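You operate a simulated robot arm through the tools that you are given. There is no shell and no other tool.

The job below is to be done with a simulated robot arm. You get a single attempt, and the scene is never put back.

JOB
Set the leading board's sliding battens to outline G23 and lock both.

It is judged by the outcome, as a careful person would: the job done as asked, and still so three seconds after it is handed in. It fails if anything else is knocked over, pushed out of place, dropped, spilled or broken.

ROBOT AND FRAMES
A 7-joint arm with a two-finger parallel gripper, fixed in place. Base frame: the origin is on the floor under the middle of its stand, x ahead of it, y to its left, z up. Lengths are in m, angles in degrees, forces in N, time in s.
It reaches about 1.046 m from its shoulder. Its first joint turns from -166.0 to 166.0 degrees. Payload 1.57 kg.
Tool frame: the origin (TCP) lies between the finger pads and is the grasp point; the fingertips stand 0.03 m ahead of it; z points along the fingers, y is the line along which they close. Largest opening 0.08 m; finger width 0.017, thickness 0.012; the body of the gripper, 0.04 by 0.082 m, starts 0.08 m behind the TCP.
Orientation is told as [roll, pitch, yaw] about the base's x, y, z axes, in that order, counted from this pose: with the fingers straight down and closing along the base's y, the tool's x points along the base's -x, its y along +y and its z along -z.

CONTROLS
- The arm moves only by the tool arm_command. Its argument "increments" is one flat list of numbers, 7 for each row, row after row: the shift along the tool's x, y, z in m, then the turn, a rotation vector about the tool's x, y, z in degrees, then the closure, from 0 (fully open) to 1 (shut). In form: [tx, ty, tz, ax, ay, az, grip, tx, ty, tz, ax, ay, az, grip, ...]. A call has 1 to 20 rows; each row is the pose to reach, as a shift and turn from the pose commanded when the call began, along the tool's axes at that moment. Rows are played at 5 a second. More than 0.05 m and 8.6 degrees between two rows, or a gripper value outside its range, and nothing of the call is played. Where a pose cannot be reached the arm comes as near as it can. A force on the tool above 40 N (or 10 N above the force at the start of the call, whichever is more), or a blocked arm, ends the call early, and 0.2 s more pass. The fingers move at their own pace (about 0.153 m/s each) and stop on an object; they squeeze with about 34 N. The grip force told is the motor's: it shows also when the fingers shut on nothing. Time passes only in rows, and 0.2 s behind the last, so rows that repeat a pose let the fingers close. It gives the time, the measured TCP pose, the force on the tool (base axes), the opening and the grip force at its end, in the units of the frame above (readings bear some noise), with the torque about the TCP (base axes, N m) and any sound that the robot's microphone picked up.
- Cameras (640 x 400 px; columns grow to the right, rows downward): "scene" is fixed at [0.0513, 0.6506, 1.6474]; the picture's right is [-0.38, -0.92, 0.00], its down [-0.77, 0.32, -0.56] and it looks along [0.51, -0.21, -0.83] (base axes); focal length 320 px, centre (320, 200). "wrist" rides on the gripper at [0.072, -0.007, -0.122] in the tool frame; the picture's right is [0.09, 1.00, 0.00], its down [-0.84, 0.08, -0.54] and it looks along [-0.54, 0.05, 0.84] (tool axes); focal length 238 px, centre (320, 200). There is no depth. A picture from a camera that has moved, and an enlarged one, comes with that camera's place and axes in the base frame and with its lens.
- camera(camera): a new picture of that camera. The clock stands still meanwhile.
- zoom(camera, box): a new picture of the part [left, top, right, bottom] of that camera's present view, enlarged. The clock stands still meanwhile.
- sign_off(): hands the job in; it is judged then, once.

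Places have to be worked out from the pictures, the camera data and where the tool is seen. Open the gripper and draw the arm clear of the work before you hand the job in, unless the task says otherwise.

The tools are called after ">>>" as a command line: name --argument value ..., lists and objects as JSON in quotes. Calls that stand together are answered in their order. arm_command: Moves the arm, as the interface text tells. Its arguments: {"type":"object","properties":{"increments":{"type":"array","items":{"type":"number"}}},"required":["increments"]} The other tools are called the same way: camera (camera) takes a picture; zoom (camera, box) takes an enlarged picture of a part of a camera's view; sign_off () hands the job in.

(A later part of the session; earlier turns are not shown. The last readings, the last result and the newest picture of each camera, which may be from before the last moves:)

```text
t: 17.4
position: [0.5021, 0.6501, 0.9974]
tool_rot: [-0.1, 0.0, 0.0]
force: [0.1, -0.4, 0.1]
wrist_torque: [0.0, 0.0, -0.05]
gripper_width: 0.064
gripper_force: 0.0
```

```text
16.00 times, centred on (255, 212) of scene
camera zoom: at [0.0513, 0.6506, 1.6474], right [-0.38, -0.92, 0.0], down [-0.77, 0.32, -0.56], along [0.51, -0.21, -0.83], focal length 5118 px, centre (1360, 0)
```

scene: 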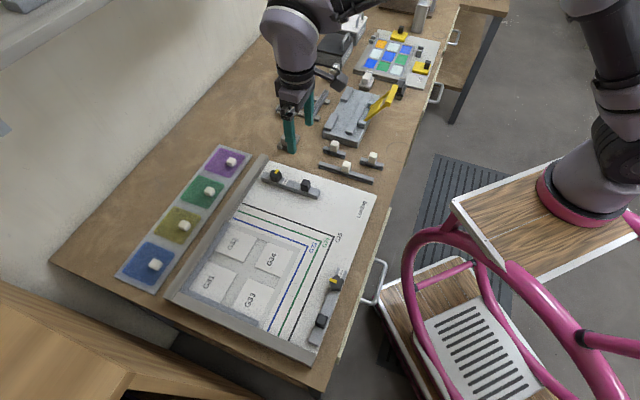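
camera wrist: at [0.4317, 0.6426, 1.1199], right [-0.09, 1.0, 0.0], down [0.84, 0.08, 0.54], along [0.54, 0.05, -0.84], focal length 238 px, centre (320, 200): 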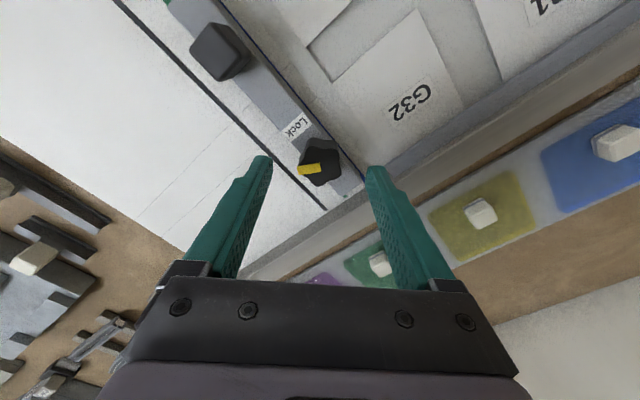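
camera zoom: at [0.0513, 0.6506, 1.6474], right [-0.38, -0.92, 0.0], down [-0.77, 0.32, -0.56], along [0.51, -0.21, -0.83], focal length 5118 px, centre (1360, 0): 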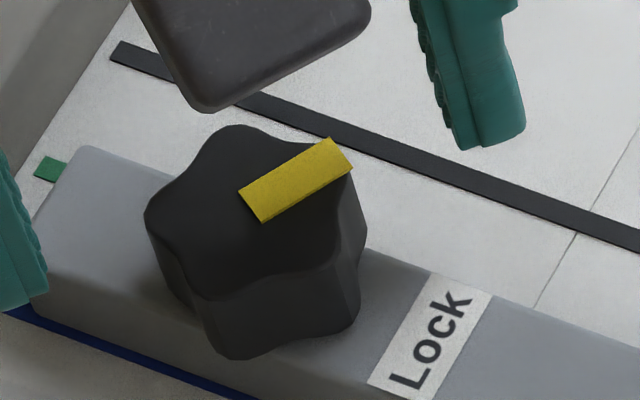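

The pointer has turned about 30° (now ≈ −75° in base), and the knob axis is within 1 mm of the tool. I'll turn the tool to yaw +15° to line up with the pointer lobe, recentre, and descend with the tips at about z≈0.947.

>>> arm_command --increments '[-0.0005, -0.0007, 0, 0, 0, -7.5, 0.2, -0.001, -0.0014, 0, 0, 0, -15, 0.2, -0.001, -0.0014, 0.01, 0, 0, -15, 0.2, -0.001, -0.0014, 0.02, 0, 0, -15, 0.3, -0.001, -0.0014, 0.02, 0, 0, -15, 0.5]'

>>> zoom --camera "wrist" --box '[250, 100, 390, 240]'

>>> zoom --camera "scene" --box '[230, 190, 280, 230]'

```text
t: 18.6
position: [0.5029, 0.6477, 0.9781]
tool_rot: [0.1, 0.0, 15.0]
force: [0.4, 0.1, -0.6]
wrist_torque: [-0.01, 0.0, -0.01]
gripper_width: 0.0401
gripper_force: 0.1
```

```text
2.86 times, centred on (320, 170) of wrist
camera zoom: at [0.4375, 0.6218, 1.0999], right [-0.35, 0.94, 0.0], down [0.79, 0.29, 0.54], along [0.51, 0.19, -0.84], focal length 681 px, centre (320, 286)
```

zoom: 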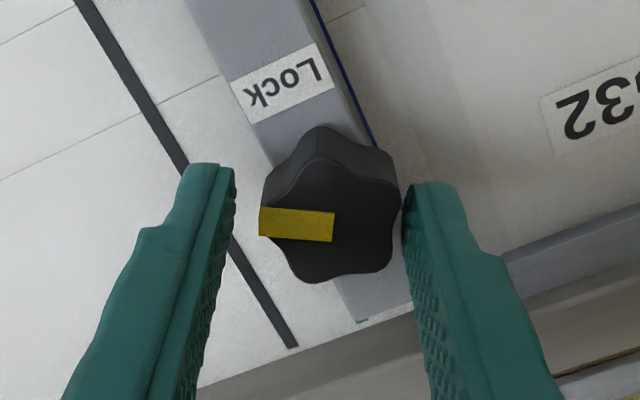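

```text
10.00 times, centred on (255, 210) of scene
camera zoom: at [0.0513, 0.6506, 1.6474], right [-0.38, -0.92, 0.0], down [-0.77, 0.32, -0.56], along [0.51, -0.21, -0.83], focal length 3198 px, centre (970, 100)
```

zoom: 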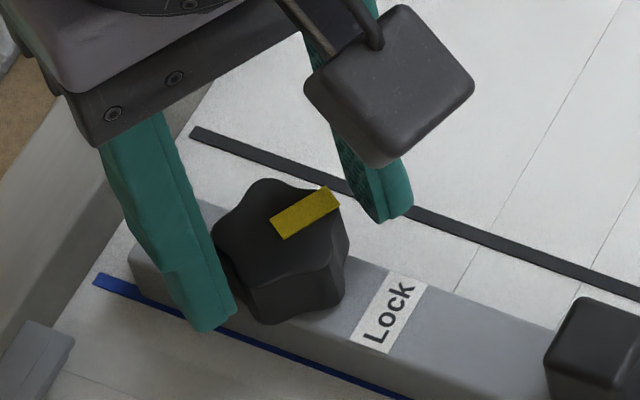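

The pointer lobe is now aligned with the −y finger and the tips are higher. I'll shift +0.8 mm in y (leaving a slight pull-back for the overshoot) and close on the knob.

>>> arm_command --increments '[0.0005, 0.0008, 0, 0, 0, 0, 0.5, 0.0005, 0.0008, 0, 0, 0, 0, 1, 0.0005, 0.0008, 0, 0, 0, 0, 1, 0.0005, 0.0008, 0, 0, 0, 0, 1]'

>>> zoom --camera "wrist" --box '[250, 100, 390, 240]'

>>> zoom --camera "scene" --box '[274, 222, 310, 246]'

>>> zoom --camera "scene" --box '[230, 190, 280, 230]'

```text
t: 19.6
position: [0.5025, 0.6481, 0.9775]
tool_rot: [0.0, -0.1, 15.0]
force: [3.5, 4.3, -0.9]
wrist_torque: [-0.02, -0.52, 0.01]
gripper_width: 0.0313
gripper_force: 40.3
```

```text
2.86 times, centred on (320, 170) of wrist
camera zoom: at [0.4369, 0.6226, 1.0996], right [-0.35, 0.94, 0.0], down [0.79, 0.29, 0.54], along [0.51, 0.19, -0.84], focal length 681 px, centre (320, 286)
```

zoom: 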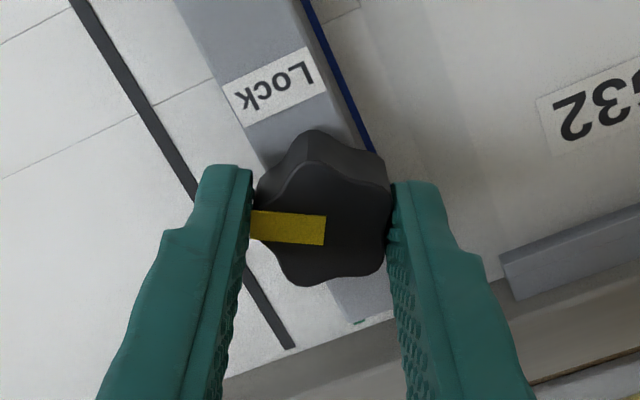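

```text
16.00 times, centred on (292, 234) of scene
camera zoom: at [0.0513, 0.6506, 1.6474], right [-0.38, -0.92, 0.0], down [-0.77, 0.32, -0.56], along [0.51, -0.21, -0.83], focal length 5118 px, centre (768, -344)
```

zoom: 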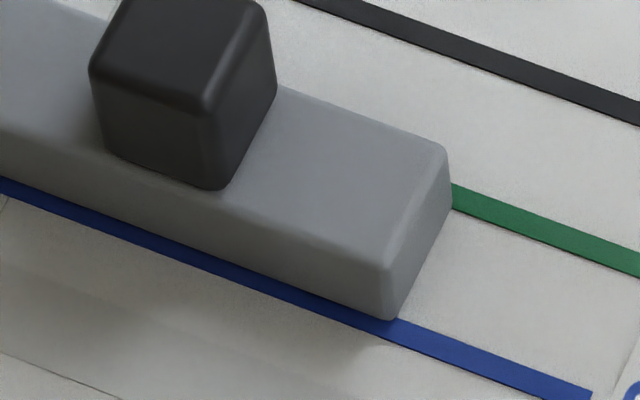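

```text
10.00 times, centred on (255, 210) of scene
camera zoom: at [0.0513, 0.6506, 1.6474], right [-0.38, -0.92, 0.0], down [-0.77, 0.32, -0.56], along [0.51, -0.21, -0.83], focal length 3198 px, centre (970, 100)
```

zoom: 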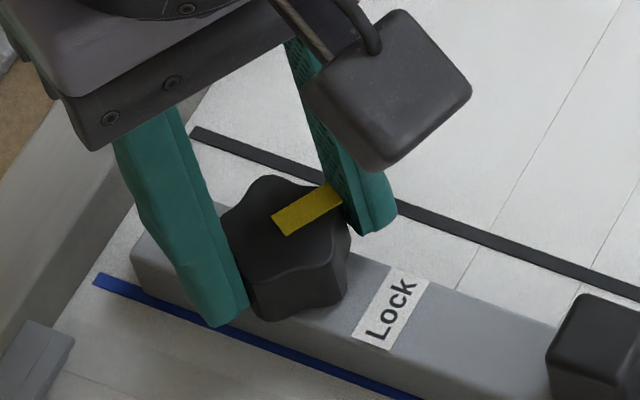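

Grip is solid and the batten edge is back on the line's centre. I'll turn 30° clockwise about the knob axis and check width and torque.

>>> arm_command --increments '[0.0002, 0, 0, 0, 0, 7.5, 1, 0.0004, 0.0001, 0, 0, 0, 15, 1, 0.0006, 0.0001, 0, 0, 0, 22.5, 1, 0.0008, 0.0002, 0, 0, 0, 30, 1]'

>>> zoom --camera "wrist" --box '[250, 100, 390, 240]'

>>> zoom --camera "scene" --box '[274, 222, 310, 246]'

```text
t: 20.6
position: [0.5017, 0.6481, 0.9785]
tool_rot: [0.0, 0.0, -15.1]
force: [4.1, 3.0, 2.4]
wrist_torque: [-0.45, -0.16, -0.01]
gripper_width: 0.0314
gripper_force: 40.3
```

```text
2.86 times, centred on (320, 170) of wrist
camera zoom: at [0.4325, 0.6607, 1.0997], right [0.17, 0.99, 0.0], down [0.83, -0.14, 0.54], along [0.53, -0.09, -0.84], focal length 681 px, centre (320, 286)
```

zoom: 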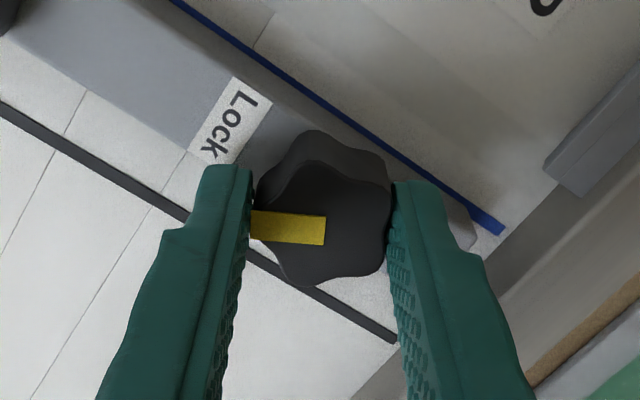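

```text
16.00 times, centred on (292, 234) of scene
camera zoom: at [0.0513, 0.6506, 1.6474], right [-0.38, -0.92, 0.0], down [-0.77, 0.32, -0.56], along [0.51, -0.21, -0.83], focal length 5118 px, centre (768, -344)
```

zoom: 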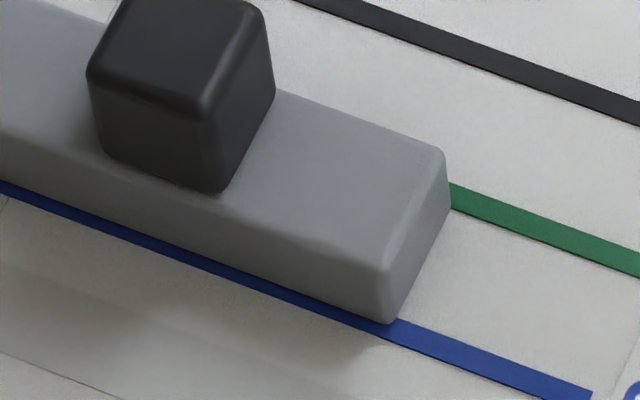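

The knob follows the grip, now at about 60° with low torque. I'll turn the remaining 30° (with a 0.4 mm trim back) toward the Lock mark.

>>> arm_command --increments '[0.0001, 0, 0, 0, 0, 7.5, 1, 0.0002, 0, 0, 0, 0, 15, 1, 0.0003, 0, 0, 0, 0, 22.5, 1, 0.0004, 0, 0, 0, 0, 30, 1]'

>>> camera --camera "wrist"

>>> zoom --camera "scene" --box '[274, 222, 310, 246]'

>>> zoom --camera "scene" --box '[230, 190, 280, 230]'

```text
t: 21.6
position: [0.5019, 0.6485, 0.9782]
tool_rot: [0.0, 0.0, -45.0]
force: [3.9, 9.8, 2.8]
wrist_torque: [-0.11, -0.23, 0.06]
gripper_width: 0.0315
gripper_force: 40.5
```

```text
taken
camera wrist: at [0.4479, 0.6949, 1.0997], right [0.64, 0.77, 0.0], down [0.65, -0.54, 0.54], along [0.42, -0.35, -0.84], focal length 238 px, centre (320, 200)
```

wrist: 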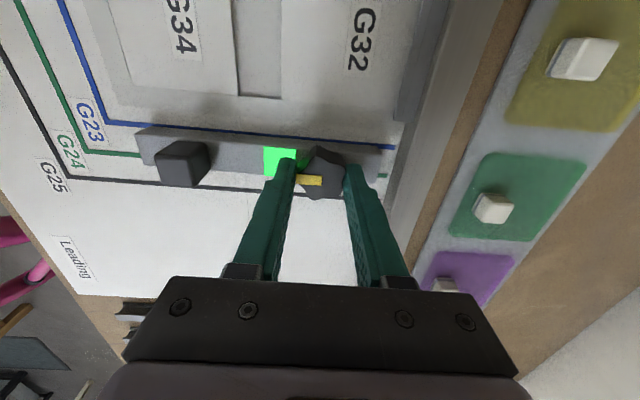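

```text
16.00 times, centred on (292, 234) of scene
camera zoom: at [0.0513, 0.6506, 1.6474], right [-0.38, -0.92, 0.0], down [-0.77, 0.32, -0.56], along [0.51, -0.21, -0.83], focal length 5118 px, centre (768, -344)
```

zoom: 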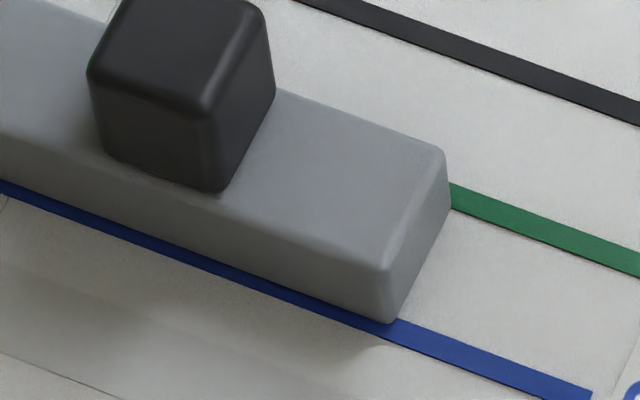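

```text
10.00 times, centred on (255, 210) of scene
camera zoom: at [0.0513, 0.6506, 1.6474], right [-0.38, -0.92, 0.0], down [-0.77, 0.32, -0.56], along [0.51, -0.21, -0.83], focal length 3198 px, centre (970, 100)
```

zoom: 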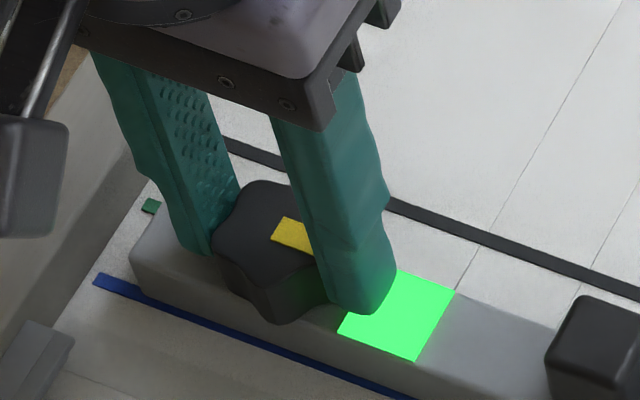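

The Lock mark lit up green, so batten A is locked with the edge on the line. I'll open the fingers partly, rise clear, and verify.

>>> arm_command --increments '[0, 0, 0, 0, 0, 0, 0.7, 0, 0, 0, 0, 0, 0, 0.35, 0, 0, 0, 0, 0, 0, 0.35, 0, 0, -0.03, 0, 0, 0, 0.35, 0, 0, -0.07, 0, 0, 0, 0.35]'

>>> zoom --camera "scene" --box '[236, 195, 306, 245]'

>>> camera --camera "wrist"

```text
t: 22.8
position: [0.5036, 0.6486, 1.0462]
tool_rot: [0.0, -0.1, -45.0]
force: [0.0, 0.4, 1.0]
wrist_torque: [0.02, 0.01, -0.02]
gripper_width: 0.0522
gripper_force: 0.0
```

```text
8.00 times, centred on (271, 220) of scene
camera zoom: at [0.0513, 0.6506, 1.6474], right [-0.38, -0.92, 0.0], down [-0.77, 0.32, -0.56], along [0.51, -0.21, -0.83], focal length 2559 px, centre (712, 40)
```

zoom: 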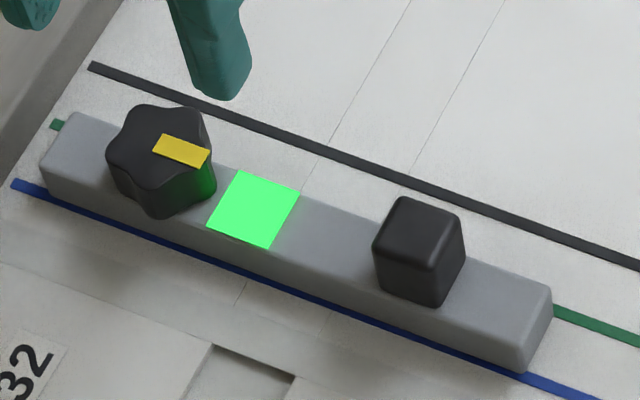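

```text
taken
camera wrist: at [0.4491, 0.6939, 1.1684], right [0.64, 0.77, 0.0], down [0.65, -0.54, 0.54], along [0.42, -0.35, -0.84], focal length 238 px, centre (320, 200)
```

wrist: 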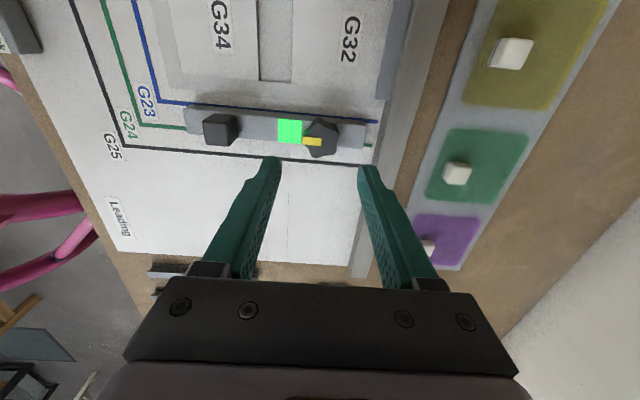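

Batten A is locked on G23 and stayed in place. Next is batten B: I'll rise and travel to above its handle near (0.200, 0.585), keeping yaw −45° so the fingers close along its sliding direction.

>>> arm_command --increments '[0.01, -0.015, -0.025, 0, 0, 0, 0.2, 0.027, -0.042, -0.05, 0, 0, 0, 0, 0.045, -0.07, -0.06, 0, 0, 0, 0, 0.065, -0.1, -0.06, 0, 0, 0, 0, 0.085, -0.13, -0.06, 0, 0, 0, 0, 0.105, -0.16, -0.06, 0, 0, 0, 0, 0.125, -0.19, -0.06, 0, 0, 0, 0, 0.145, -0.22, -0.06, 0, 0, 0, 0, 0.16, -0.245, -0.06, 0, 0, 0, 0, 0.1697, -0.2596, -0.06, 0, 0, 0, 0, 0.1697, -0.2596, -0.06, 0, 0, 0, 0]'

>>> camera --camera "wrist"

>>> camera --camera "scene"

```text
t: 25.2
position: [0.1973, 0.5847, 1.1068]
tool_rot: [0.0, 0.1, -45.0]
force: [0.2, -0.3, 0.0]
wrist_torque: [0.0, -0.02, 0.03]
gripper_width: 0.08
gripper_force: 0.1
```

```text
taken
camera wrist: at [0.1438, 0.6303, 1.2294], right [0.64, 0.77, 0.0], down [0.65, -0.54, 0.54], along [0.42, -0.35, -0.84], focal length 238 px, centre (320, 200)
```

wrist: 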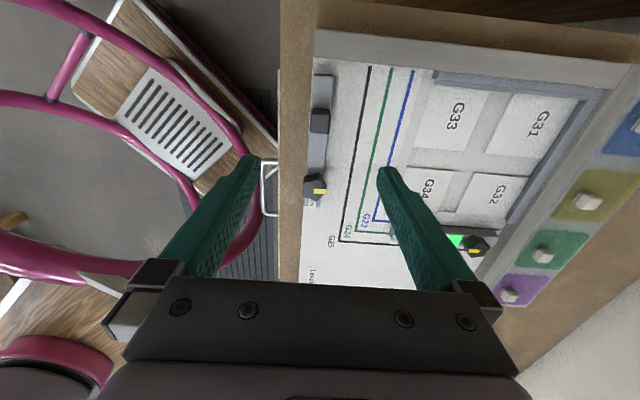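

```text
taken
```

scene: 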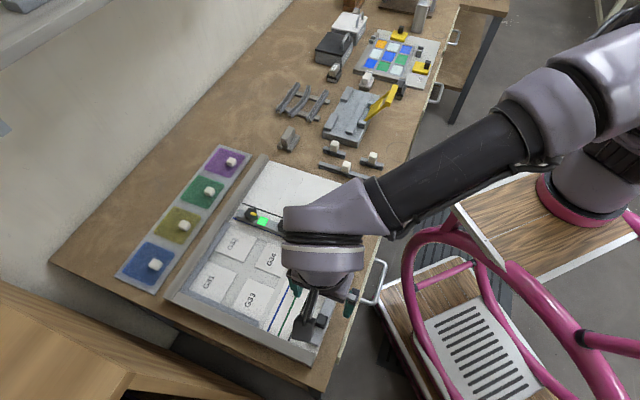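

The arm reached the pose. I'll zoom on handle B in the wrist view to refine its position.

>>> zoom --camera "wrist" --box '[270, 60, 410, 200]'

```text
2.86 times, centred on (340, 130) of wrist
camera zoom: at [0.1438, 0.6303, 1.2294], right [0.64, 0.77, 0.0], down [0.65, -0.54, 0.54], along [0.42, -0.35, -0.84], focal length 681 px, centre (263, 400)
```

zoom: 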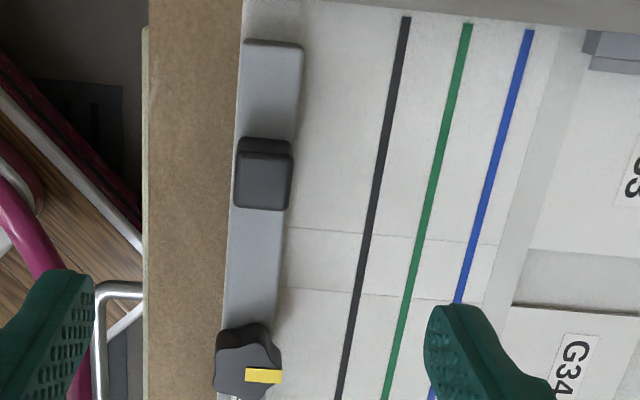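

Handle B is at tool offset (+2, −1) mm. I'll apply that and descend to about z=1.03, then verify before the final drop.

>>> arm_command --increments '[0.001, -0.0005, 0.03, 0, 0, 0, 0, 0.002, -0.001, 0.06, 0, 0, 0, 0, 0.002, -0.001, 0.08, 0, 0, 0, 0, 0.002, -0.001, 0.08, 0, 0, 0, 0]'

>>> zoom --camera "wrist" --box '[250, 70, 400, 220]'

>>> zoom --camera "scene" --box '[270, 250, 370, 360]'

```text
t: 26.2
position: [0.1987, 0.5863, 1.0283]
tool_rot: [0.0, 0.0, -45.0]
force: [0.3, 0.3, 0.1]
wrist_torque: [0.02, 0.0, -0.02]
gripper_width: 0.0795
gripper_force: 0.1
```

```text
2.67 times, centred on (325, 145) of wrist
camera zoom: at [0.1434, 0.6316, 1.1498], right [0.64, 0.77, 0.0], down [0.65, -0.54, 0.54], along [0.42, -0.35, -0.84], focal length 636 px, centre (307, 347)
```

zoom: 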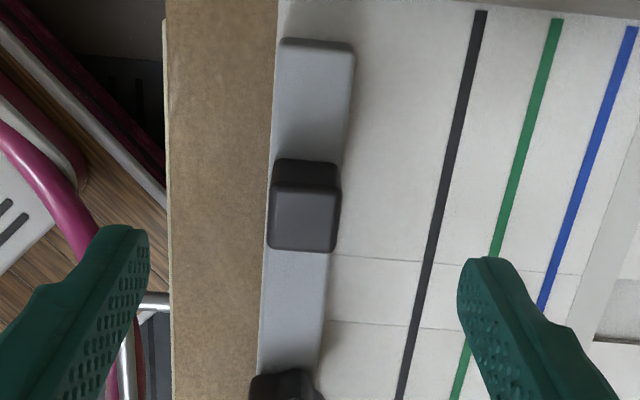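

```text
3.64 times, centred on (320, 305) of scene
camera zoom: at [0.0513, 0.6506, 1.6474], right [-0.38, -0.92, 0.0], down [-0.77, 0.32, -0.56], along [0.51, -0.21, -0.83], focal length 1163 px, centre (320, -182)
```

zoom: 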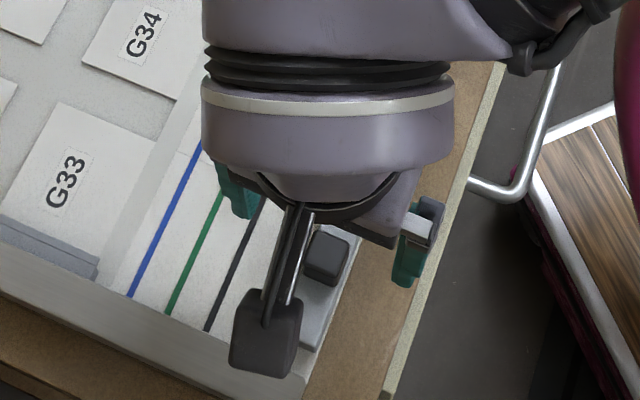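

Aligned within 1.5 mm. I'll shift −1.4 mm in y, descend 5 cm and close on handle B.

>>> arm_command --increments '[0, -0.0014, 0.025, 0, 0, 0, 0, 0, -0.0014, 0.05, 0, 0, 0, 0, 0, -0.0014, 0.05, 0, 0, 0, 0.4, 0, -0.0014, 0.05, 0, 0, 0, 1, 0, -0.0014, 0.05, 0, 0, 0, 1]'

>>> camera --camera "wrist"

```text
t: 27.4
position: [0.1947, 0.5874, 0.9773]
tool_rot: [0.0, 0.1, -45.0]
force: [-0.1, 0.8, -4.3]
wrist_torque: [0.79, 0.56, -0.08]
gripper_width: 0.0219
gripper_force: 35.1
```

```text
taken
camera wrist: at [0.1414, 0.6325, 1.0995], right [0.64, 0.77, 0.0], down [0.65, -0.54, 0.54], along [0.42, -0.35, -0.84], focal length 238 px, centre (320, 200)
```

wrist: 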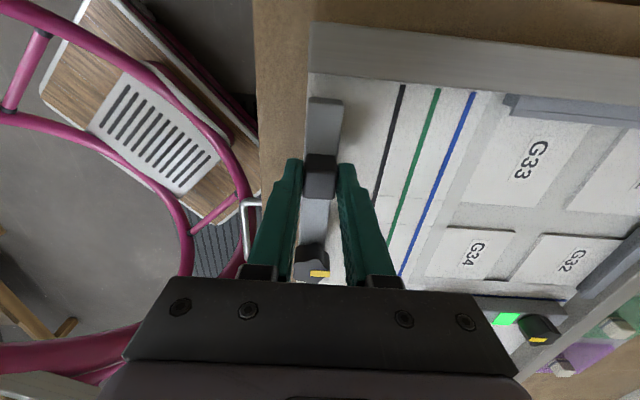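

Handle B is gripped. I'll slide it 8 cm along +tool y (toward the outlines), then measure the remaining gap.

>>> arm_command --increments '[0, 0.005, 0, 0, 0, 0, 1, 0, 0.012, 0, 0, 0, 0, 1, 0, 0.022, 0, 0, 0, 0, 1, 0, 0.032, 0, 0, 0, 0, 1, 0, 0.042, 0, 0, 0, 0, 1, 0, 0.052, 0, 0, 0, 0, 1, 0, 0.062, 0, 0, 0, 0, 1, 0, 0.072, 0, 0, 0, 0, 1, 0, 0.08, 0, 0, 0, 0, 1, 0, 0.08, 0, 0, 0, 0, 1]'

>>> zoom --camera "wrist" --box '[270, 70, 400, 170]'

>>> zoom --camera "scene" --box '[240, 220, 350, 350]'

```text
t: 29.6
position: [0.2508, 0.6411, 0.9775]
tool_rot: [-0.1, 0.0, -45.0]
force: [-12.3, 12.9, -17.0]
wrist_torque: [0.46, 0.31, -0.1]
gripper_width: 0.0219
gripper_force: 34.0
```

```text
4.00 times, centred on (335, 120) of wrist
camera zoom: at [0.1972, 0.6882, 1.0996], right [0.64, 0.77, 0.0], down [0.65, -0.54, 0.54], along [0.42, -0.35, -0.84], focal length 953 px, centre (260, 520)
```

zoom: 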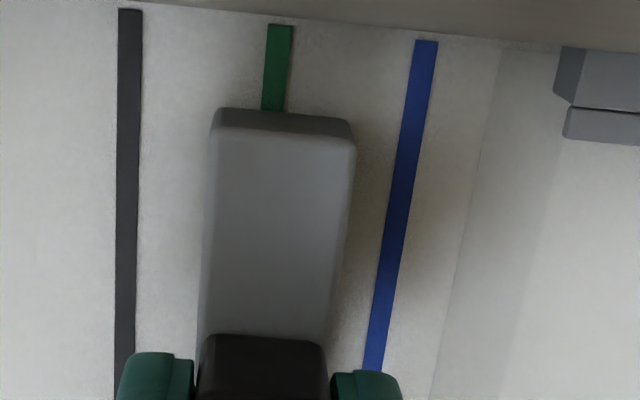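

```text
3.08 times, centred on (295, 285) of scene
camera zoom: at [0.0513, 0.6506, 1.6474], right [-0.38, -0.92, 0.0], down [-0.77, 0.32, -0.56], along [0.51, -0.21, -0.83], focal length 984 px, centre (397, -62)
```

zoom: 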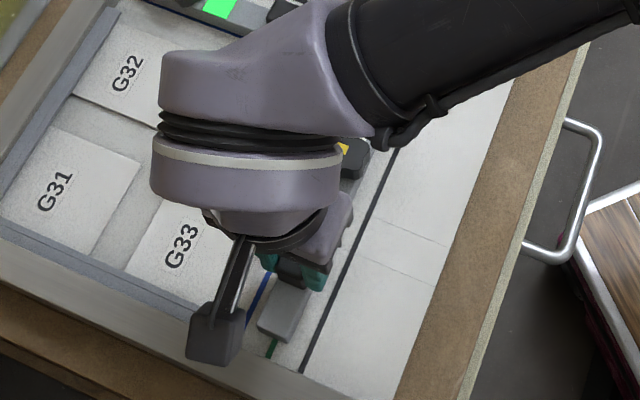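

About 11.5 mm remains to the blue line. There is a side load of ~18 N from the guide, so I'll ease the tool 0.8 mm in +x and slightly down while sliding the rest.

>>> arm_command --increments '[0.0006, 0.003, 0.0004, 0, 0, 0, 1, 0.0008, 0.007, 0.0006, 0, 0, 0, 1, 0.0008, 0.01, 0.0006, 0, 0, 0, 1, 0.0008, 0.0115, 0.0006, 0, 0, 0, 1, 0.0008, 0.0115, 0.0006, 0, 0, 0, 1]'

>>> zoom --camera "wrist" --box '[270, 70, 400, 170]'

>>> zoom --camera "scene" --box '[265, 290, 325, 350]'

```text
t: 30.8
position: [0.2595, 0.6514, 0.9774]
tool_rot: [0.0, -0.1, -45.0]
force: [-11.4, 11.2, -12.5]
wrist_torque: [0.46, 0.59, -0.03]
gripper_width: 0.0218
gripper_force: 35.0
```

```text
4.00 times, centred on (335, 120) of wrist
camera zoom: at [0.2056, 0.6967, 1.0996], right [0.64, 0.77, 0.0], down [0.65, -0.54, 0.54], along [0.42, -0.35, -0.84], focal length 953 px, centre (260, 520)
```

zoom: 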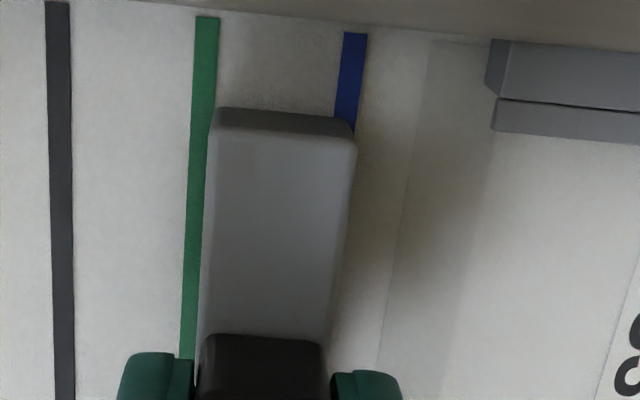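

```text
6.67 times, centred on (295, 320) of scene
camera zoom: at [0.0513, 0.6506, 1.6474], right [-0.38, -0.92, 0.0], down [-0.77, 0.32, -0.56], along [0.51, -0.21, -0.83], focal length 2132 px, centre (487, -600)
```

zoom: 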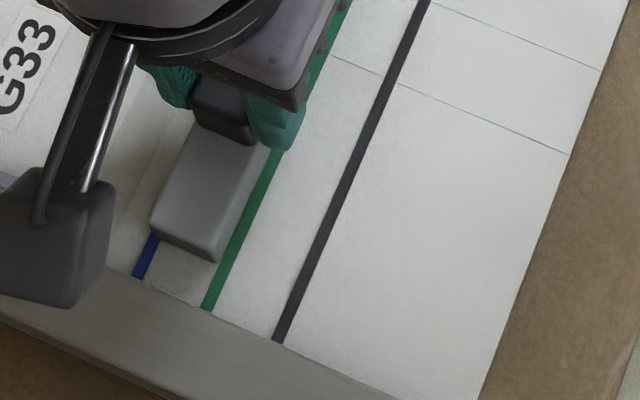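

Batten B's inner edge is now at the blue line's centre. I'll release the handle, rise 6 cm, and check that it stayed.

>>> arm_command --increments '[0, 0, 0, 0, 0, 0, 0.7, 0, 0, 0, 0, 0, 0, 0.3, 0, 0, 0, 0, 0, 0, 0.3, 0, 0, -0.02, 0, 0, 0, 0.3, 0, 0, -0.06, 0, 0, 0, 0.3]'

>>> camera --camera "wrist"

>>> zoom --camera "scene" --box '[265, 290, 325, 350]'

```text
t: 32.0
position: [0.26, 0.6493, 1.0376]
tool_rot: [-0.1, 0.0, -45.0]
force: [-0.3, -0.3, 0.2]
wrist_torque: [-0.03, -0.02, 0.02]
gripper_width: 0.0562
gripper_force: 0.0
```

```text
taken
camera wrist: at [0.2064, 0.696, 1.1601], right [0.64, 0.77, 0.0], down [0.65, -0.54, 0.54], along [0.42, -0.35, -0.84], focal length 238 px, centre (320, 200)
```

wrist: 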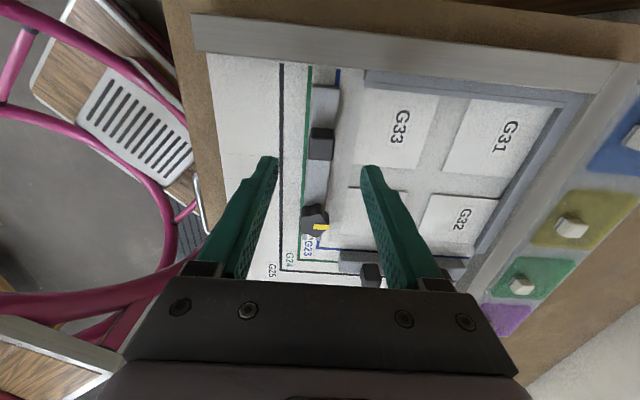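

```text
6.67 times, centred on (295, 320) of scene
camera zoom: at [0.0513, 0.6506, 1.6474], right [-0.38, -0.92, 0.0], down [-0.77, 0.32, -0.56], along [0.51, -0.21, -0.83], focal length 2132 px, centre (487, -600)
```

zoom: 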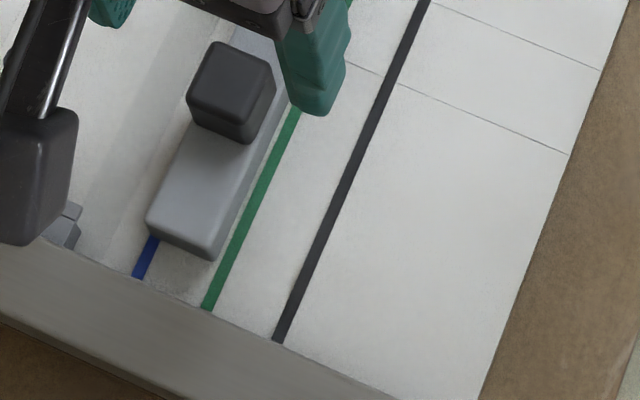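

I'll zoom the wrist view to see how batten B sits on the line now that it's released.

>>> zoom --camera "wrist" --box '[290, 50, 380, 130]'

>>> zoom --camera "wrist" --box '[280, 180, 370, 260]'

```text
5.00 times, centred on (335, 90) of wrist
camera zoom: at [0.2064, 0.696, 1.1601], right [0.64, 0.77, 0.0], down [0.65, -0.54, 0.54], along [0.42, -0.35, -0.84], focal length 1192 px, centre (245, 750)
```

zoom: 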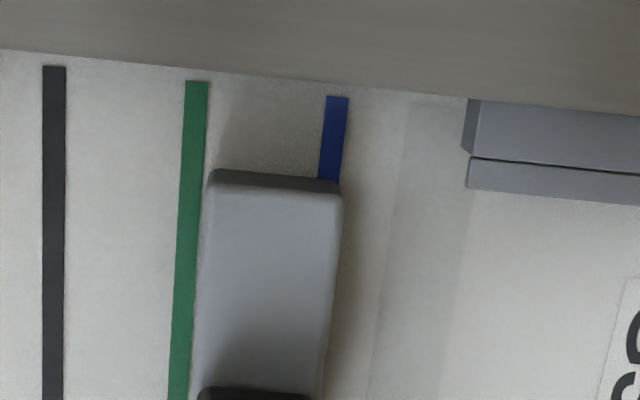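

```text
5.00 times, centred on (325, 220) of wrist
camera zoom: at [0.2064, 0.696, 1.1601], right [0.64, 0.77, 0.0], down [0.65, -0.54, 0.54], along [0.42, -0.35, -0.84], focal length 1192 px, centre (295, 100)
```

zoom: 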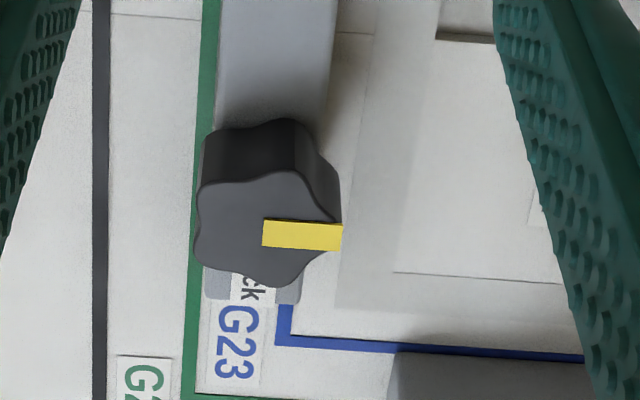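

After release the batten crept about 1–2 mm past the line; I'll trim that back when holding the knob. Knob B is about 9 cm along the batten, so I'll move above it while turning to yaw +63°, which lines the fingers up with its lobes and leaves room for a 90° clockwise turn.

>>> arm_command --increments '[-0.0066, 0.0001, -0.003, 0, 0, -7.7, 0.3, -0.0132, 0.0002, -0.005, 0, 0, -15.4, 0.3, -0.0198, 0.0003, -0.005, 0, 0, -23.1, 0.3, -0.0264, 0.0005, -0.005, 0, 0, -30.8, 0.3, -0.033, 0.0006, -0.005, 0, 0, -38.5, 0.3, -0.0396, 0.0007, -0.005, 0, 0, -46.2, 0.3, -0.0462, 0.0008, -0.005, 0, 0, -53.9, 0.3, -0.0528, 0.0009, -0.005, 0, 0, -61.6, 0.3, -0.0594, 0.001, -0.005, 0, 0, -69.3, 0.3, -0.066, 0.0011, -0.005, 0, 0, -77, 0.3, -0.0726, 0.0013, -0.005, 0, 0, -84.7, 0.3, -0.0792, 0.0014, -0.005, 0, 0, -92.4, 0.3, -0.0858, 0.0015, -0.005, 0, 0, -100.1, 0.3, -0.0922, 0.0016, -0.005, 0, 0, -108, 0.3, -0.0922, 0.0016, -0.005, 0, 0, -108, 0.2]'

>>> camera --camera "wrist"

>>> zoom --camera "scene" --box '[265, 220, 365, 350]'

```text
t: 35.2
position: [0.326, 0.5859, 1.043]
tool_rot: [0.0, 0.1, 63.1]
force: [-0.2, 0.5, 0.0]
wrist_torque: [0.0, 0.04, 0.0]
gripper_width: 0.0642
gripper_force: 0.0
```

```text
taken
camera wrist: at [0.3004, 0.5181, 1.1643], right [-0.93, 0.37, 0.0], down [0.31, 0.78, 0.54], along [0.2, 0.5, -0.84], focal length 238 px, centre (320, 200)
```

wrist: 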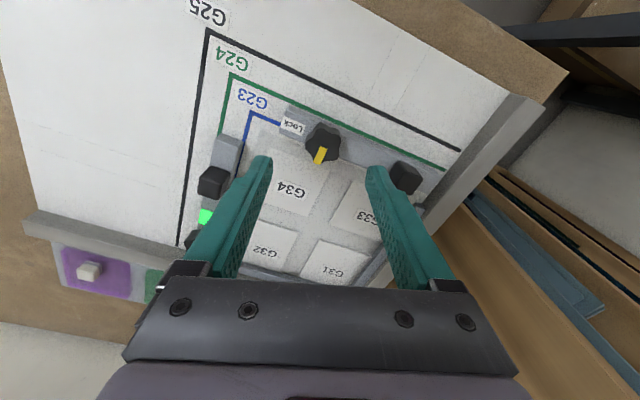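

```text
3.08 times, centred on (315, 285) of scene
camera zoom: at [0.0513, 0.6506, 1.6474], right [-0.38, -0.92, 0.0], down [-0.77, 0.32, -0.56], along [0.51, -0.21, -0.83], focal length 984 px, centre (335, -62)
```

zoom: 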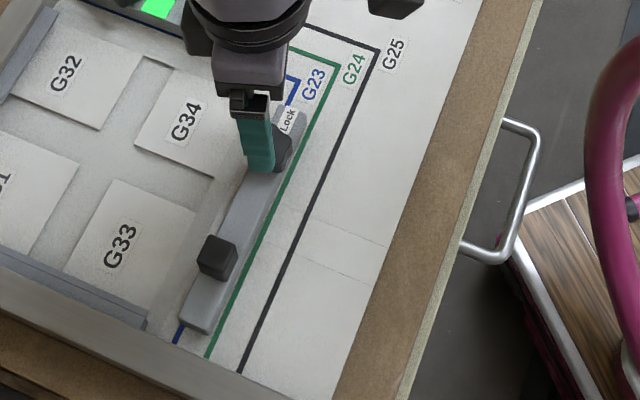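

Now the scene camera can see batten B. I'll zoom to check its alignment at both ends and the knob position in the wrist view.

>>> zoom --camera "scene" --box '[310, 302, 346, 338]'

>>> zoom --camera "scene" --box '[340, 238, 376, 274]'

>>> zoom --camera "wrist" --box '[260, 80, 390, 210]'

```text
11.11 times, centred on (328, 320) of scene
camera zoom: at [0.0513, 0.6506, 1.6474], right [-0.38, -0.92, 0.0], down [-0.77, 0.32, -0.56], along [0.51, -0.21, -0.83], focal length 3554 px, centre (231, -1133)
```

zoom: 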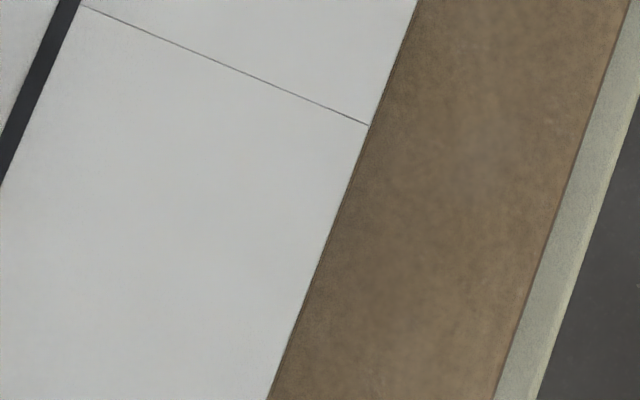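

```text
11.11 times, centred on (358, 256) of scene
camera zoom: at [0.0513, 0.6506, 1.6474], right [-0.38, -0.92, 0.0], down [-0.77, 0.32, -0.56], along [0.51, -0.21, -0.83], focal length 3554 px, centre (-102, -422)
```

zoom: 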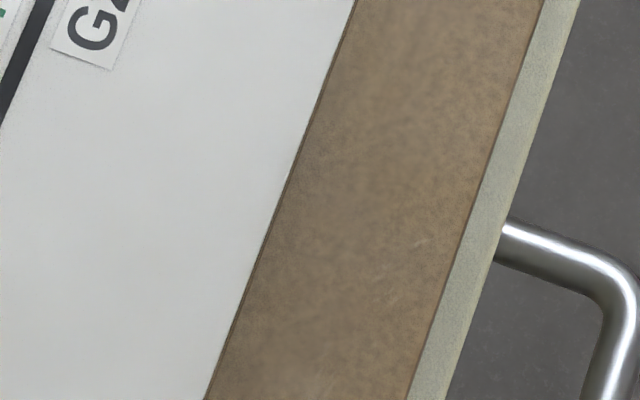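

```text
3.08 times, centred on (325, 145) of wrist
camera zoom: at [0.3004, 0.5181, 1.1643], right [-0.93, 0.37, 0.0], down [0.31, 0.78, 0.54], along [0.2, 0.5, -0.84], focal length 733 px, centre (305, 369)
```

zoom: 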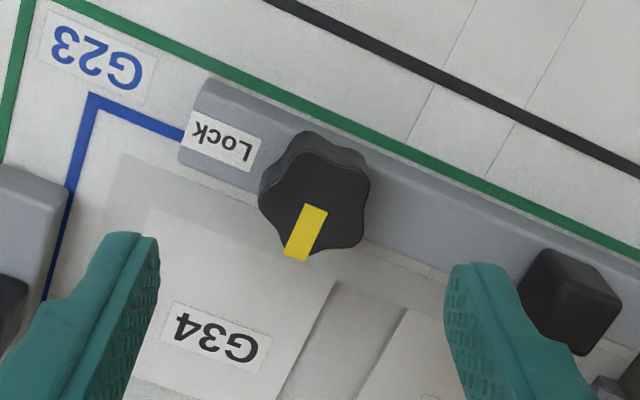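

I'll correct by (−2.8, +1.8) mm and descend to z≈1.005 for a finer look, zooming the scene at the batten's two ends this time.

>>> arm_command --increments '[-0.0014, 0.0009, 0.019, 0, 0, 0, 0.2, -0.0028, 0.0018, 0.038, 0, 0, 0, 0.2, -0.0028, 0.0018, 0.038, 0, 0, 0, 0.2]'

>>> zoom --camera "scene" --box '[262, 295, 302, 340]'

>>> zoom --camera "scene" --box '[290, 235, 326, 271]'

>>> zoom --camera "wrist" --box '[260, 90, 390, 220]'

```text
t: 36.0
position: [0.3261, 0.5897, 1.0047]
tool_rot: [0.0, 0.0, 63.0]
force: [0.1, 0.3, 0.1]
wrist_torque: [-0.02, 0.03, -0.03]
gripper_width: 0.0641
gripper_force: 0.1
```

```text
8.89 times, centred on (282, 318) of scene
camera zoom: at [0.0513, 0.6506, 1.6474], right [-0.38, -0.92, 0.0], down [-0.77, 0.32, -0.56], along [0.51, -0.21, -0.83], focal length 2843 px, centre (658, -844)
```

zoom: 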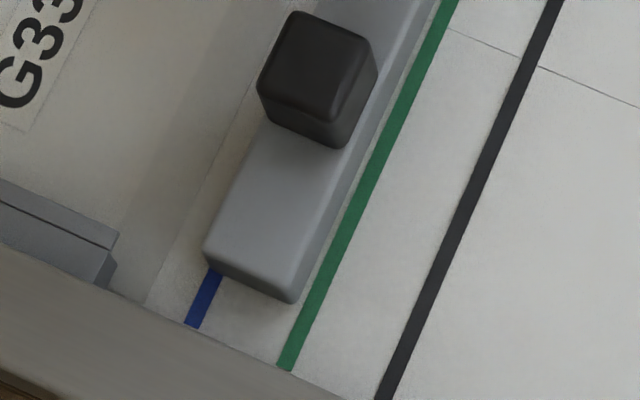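

```text
11.11 times, centred on (308, 253) of scene
camera zoom: at [0.0513, 0.6506, 1.6474], right [-0.38, -0.92, 0.0], down [-0.77, 0.32, -0.56], along [0.51, -0.21, -0.83], focal length 3554 px, centre (453, -389)
```

zoom: 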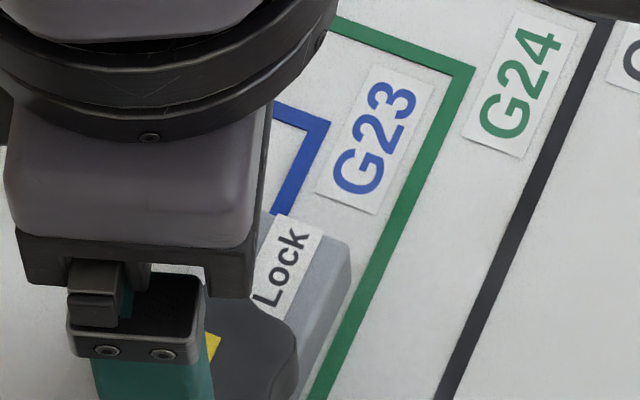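

```text
3.08 times, centred on (325, 155) of wrist
camera zoom: at [0.3005, 0.5221, 1.1267], right [-0.93, 0.37, 0.0], down [0.31, 0.78, 0.54], along [0.2, 0.5, -0.84], focal length 733 px, centre (305, 338)
```

zoom: 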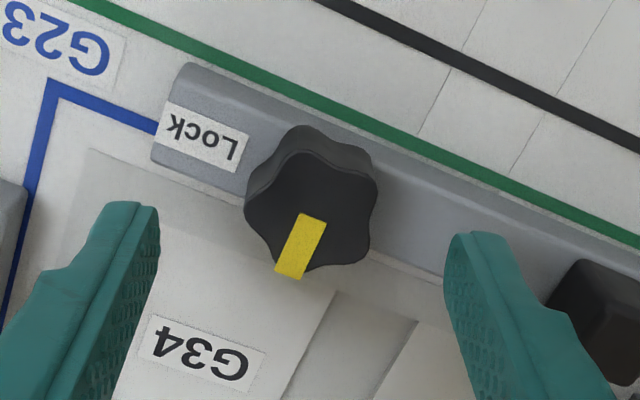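

In the scene zoom the batten's inner edge sits at the far side of the blue line, about 2 mm past its centre. The knob is nearly centred; I'll trim 0.5 mm, descend so the tips stay above the batten top, and close on the knob.

>>> arm_command --increments '[0.0005, 0.0005, 0.014, 0, 0, 0, 0.2, 0.0005, 0.0005, 0.0267, 0, 0, 0, 0.3, 0.0005, 0.0005, 0.0267, 0, 0, 0, 0.55, 0.0005, 0.0005, 0.0267, 0, 0, 0, 0.55]'

>>> zoom --camera "wrist" --box '[250, 100, 390, 240]'

>>> zoom --camera "scene" --box '[262, 295, 302, 340]'

```text
t: 37.0
position: [0.3246, 0.5901, 0.9774]
tool_rot: [0.0, -0.1, 63.0]
force: [-0.2, -0.5, 0.2]
wrist_torque: [-0.02, 0.01, 0.0]
gripper_width: 0.0357
gripper_force: 0.1
```

```text
2.86 times, centred on (320, 170) of wrist
camera zoom: at [0.3, 0.5227, 1.1], right [-0.93, 0.37, 0.0], down [0.31, 0.78, 0.54], along [0.2, 0.5, -0.84], focal length 681 px, centre (320, 286)
```

zoom: 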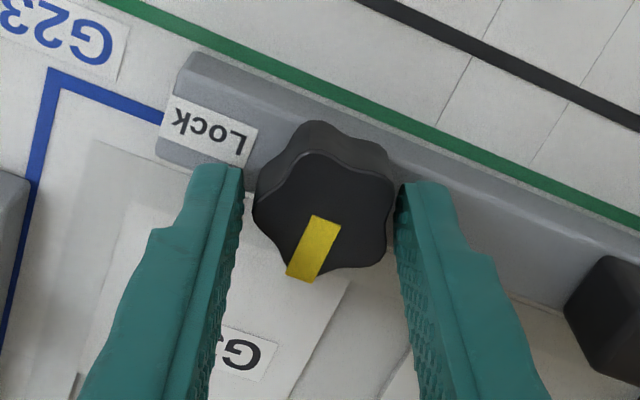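

```text
8.89 times, centred on (282, 318) of scene
camera zoom: at [0.0513, 0.6506, 1.6474], right [-0.38, -0.92, 0.0], down [-0.77, 0.32, -0.56], along [0.51, -0.21, -0.83], focal length 2843 px, centre (658, -844)
```

zoom: 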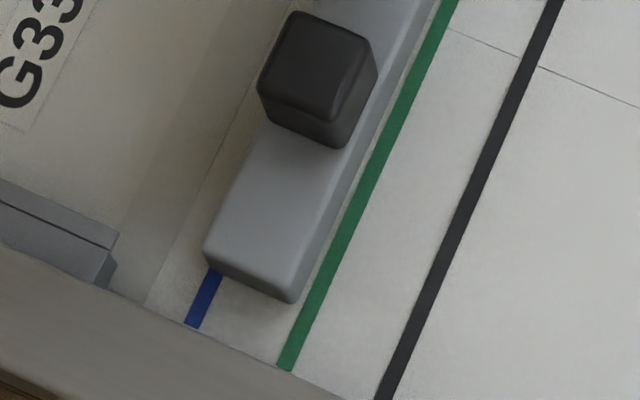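

The knob is centred between the fingers. I'll close fully.

>>> arm_command --increments '[0, 0, 0, 0, 0, 0, 0.7, 0, 0, 0, 0, 0, 0, 1, 0, 0, 0, 0, 0, 0, 1]'

>>> zoom --camera "wrist" --box '[250, 100, 390, 240]'

>>> zoom --camera "scene" --box '[262, 310, 292, 340]'

```text
t: 37.8
position: [0.3249, 0.5911, 0.9778]
tool_rot: [-0.1, 0.0, 63.0]
force: [-2.0, 1.1, -1.4]
wrist_torque: [0.09, -0.39, -0.03]
gripper_width: 0.0315
gripper_force: 40.1
```

```text
2.86 times, centred on (320, 170) of wrist
camera zoom: at [0.2999, 0.5228, 1.1], right [-0.93, 0.37, 0.0], down [0.31, 0.78, 0.54], along [0.2, 0.5, -0.84], focal length 681 px, centre (320, 286)
```

zoom: 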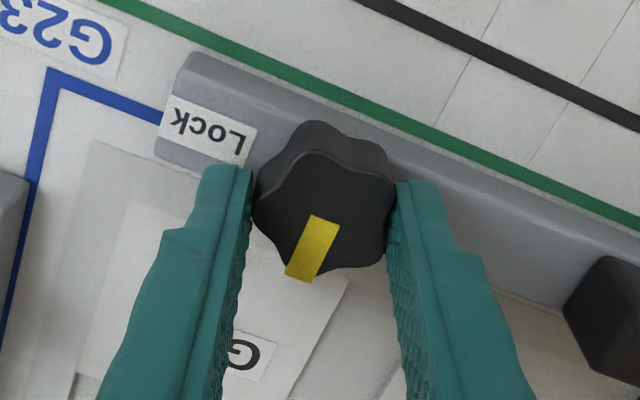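

```text
13.33 times, centred on (277, 325) of scene
camera zoom: at [0.0513, 0.6506, 1.6474], right [-0.38, -0.92, 0.0], down [-0.77, 0.32, -0.56], along [0.51, -0.21, -0.83], focal length 4265 px, centre (893, -1467)
```

zoom: 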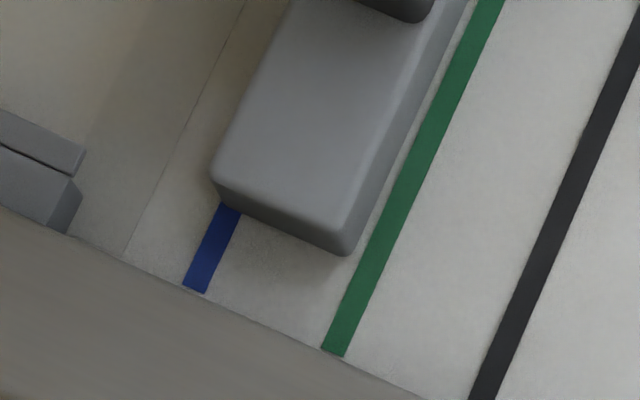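

The knob is gripped at 31.5 mm. To judge the batten's offset better, I'll zoom on its outer edge versus the green line in both views.

>>> zoom --camera "wrist" --box '[370, 140, 420, 180]'

>>> zoom --camera "wrist" --box '[255, 110, 315, 160]'

>>> zoom --camera "scene" --box '[264, 318, 288, 336]'

```text
10.00 times, centred on (395, 160) of wrist
camera zoom: at [0.2999, 0.5228, 1.1], right [-0.93, 0.37, 0.0], down [0.31, 0.78, 0.54], along [0.2, 0.5, -0.84], focal length 2384 px, centre (-430, 600)
```

zoom: 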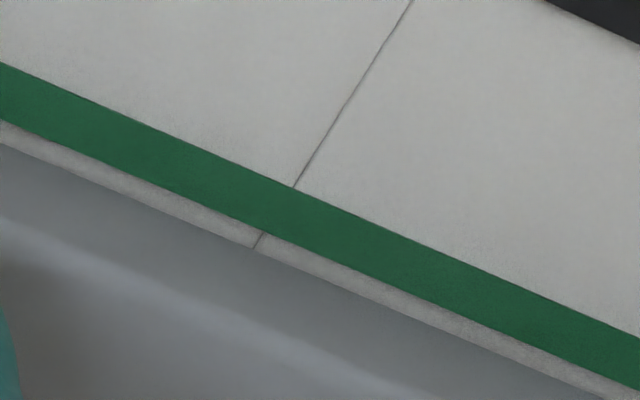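

```text
8.00 times, centred on (285, 135) of wrist
camera zoom: at [0.2999, 0.5228, 1.1], right [-0.93, 0.37, 0.0], down [0.31, 0.78, 0.54], along [0.2, 0.5, -0.84], focal length 1907 px, centre (600, 720)
```

zoom: 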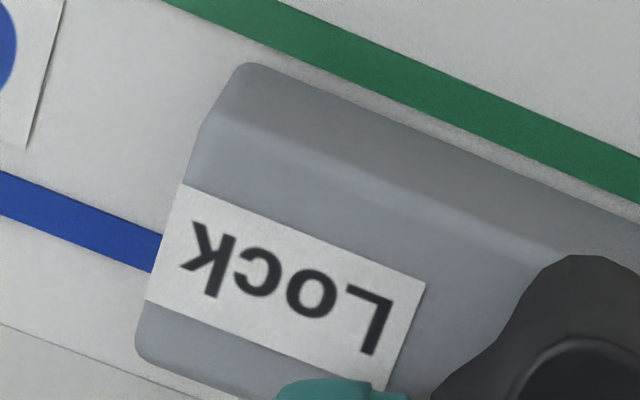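

```text
16.00 times, centred on (276, 327) of scene
camera zoom: at [0.0513, 0.6506, 1.6474], right [-0.38, -0.92, 0.0], down [-0.77, 0.32, -0.56], along [0.51, -0.21, -0.83], focal length 5118 px, centre (1024, -1832)
```

zoom: 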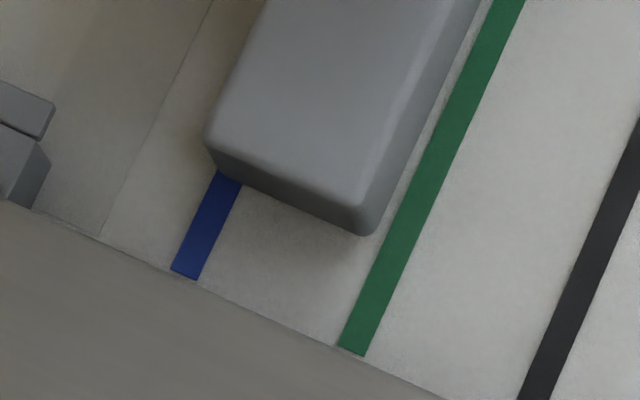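

Combining the views (outer edge 1.1 mm from the green line, batten width ≈24 mm), batten B is about 2 mm past the blue centre. I'll nudge it back 2 mm along −e1 using the knob grip and re-check.

>>> arm_command --increments '[0.001, 0.0003, 0, 0, 0, 0, 1, 0.0019, 0.0006, 0, 0, 0, 0, 1, 0.0019, 0.0006, 0, 0, 0, 0, 1]'

>>> zoom --camera "wrist" --box '[370, 140, 420, 180]'

>>> zoom --camera "scene" --box '[264, 318, 288, 336]'

>>> zoom --camera "wrist" --box '[255, 110, 315, 160]'

```text
t: 38.6
position: [0.3229, 0.5883, 0.9782]
tool_rot: [0.0, 0.0, 62.9]
force: [-4.2, 5.5, -2.7]
wrist_torque: [-0.28, 0.12, -0.06]
gripper_width: 0.0316
gripper_force: 40.2
```

```text
10.00 times, centred on (395, 160) of wrist
camera zoom: at [0.2982, 0.521, 1.1], right [-0.93, 0.37, 0.0], down [0.31, 0.78, 0.54], along [0.2, 0.5, -0.84], focal length 2384 px, centre (-430, 600)
```

zoom: 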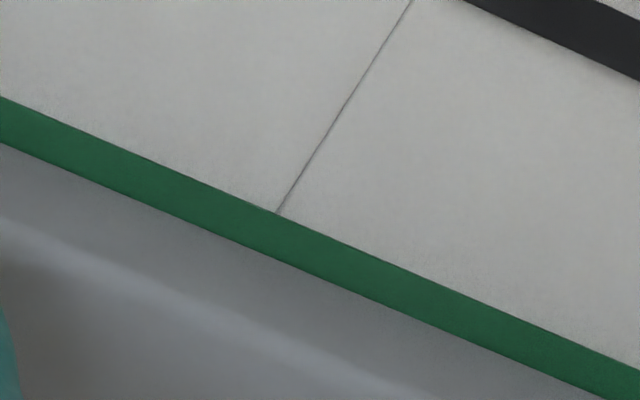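

```text
16.00 times, centred on (276, 327) of scene
camera zoom: at [0.0513, 0.6506, 1.6474], right [-0.38, -0.92, 0.0], down [-0.77, 0.32, -0.56], along [0.51, -0.21, -0.83], focal length 5118 px, centre (1024, -1832)
```

zoom: 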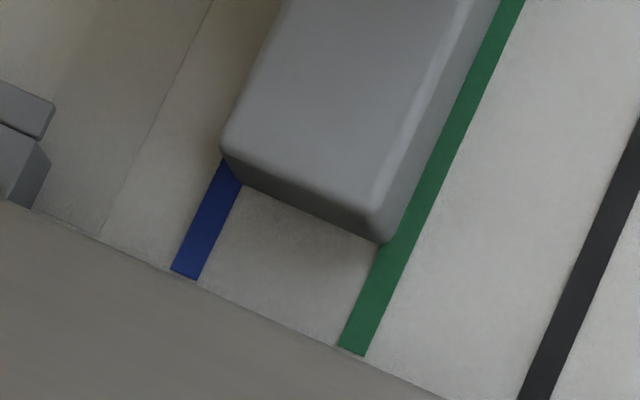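

```text
8.00 times, centred on (285, 135) of wrist
camera zoom: at [0.2982, 0.521, 1.1], right [-0.93, 0.37, 0.0], down [0.31, 0.78, 0.54], along [0.2, 0.5, -0.84], focal length 1907 px, centre (600, 720)
```

zoom: 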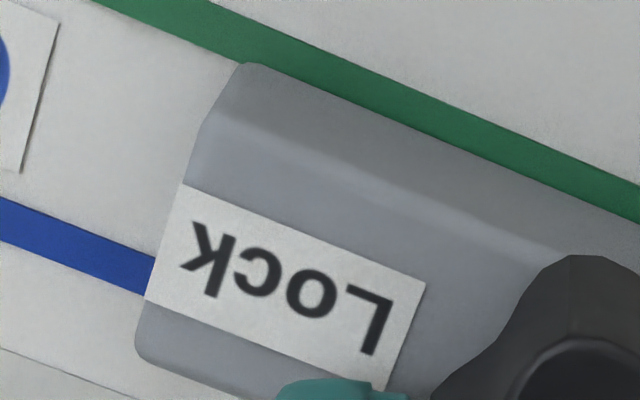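

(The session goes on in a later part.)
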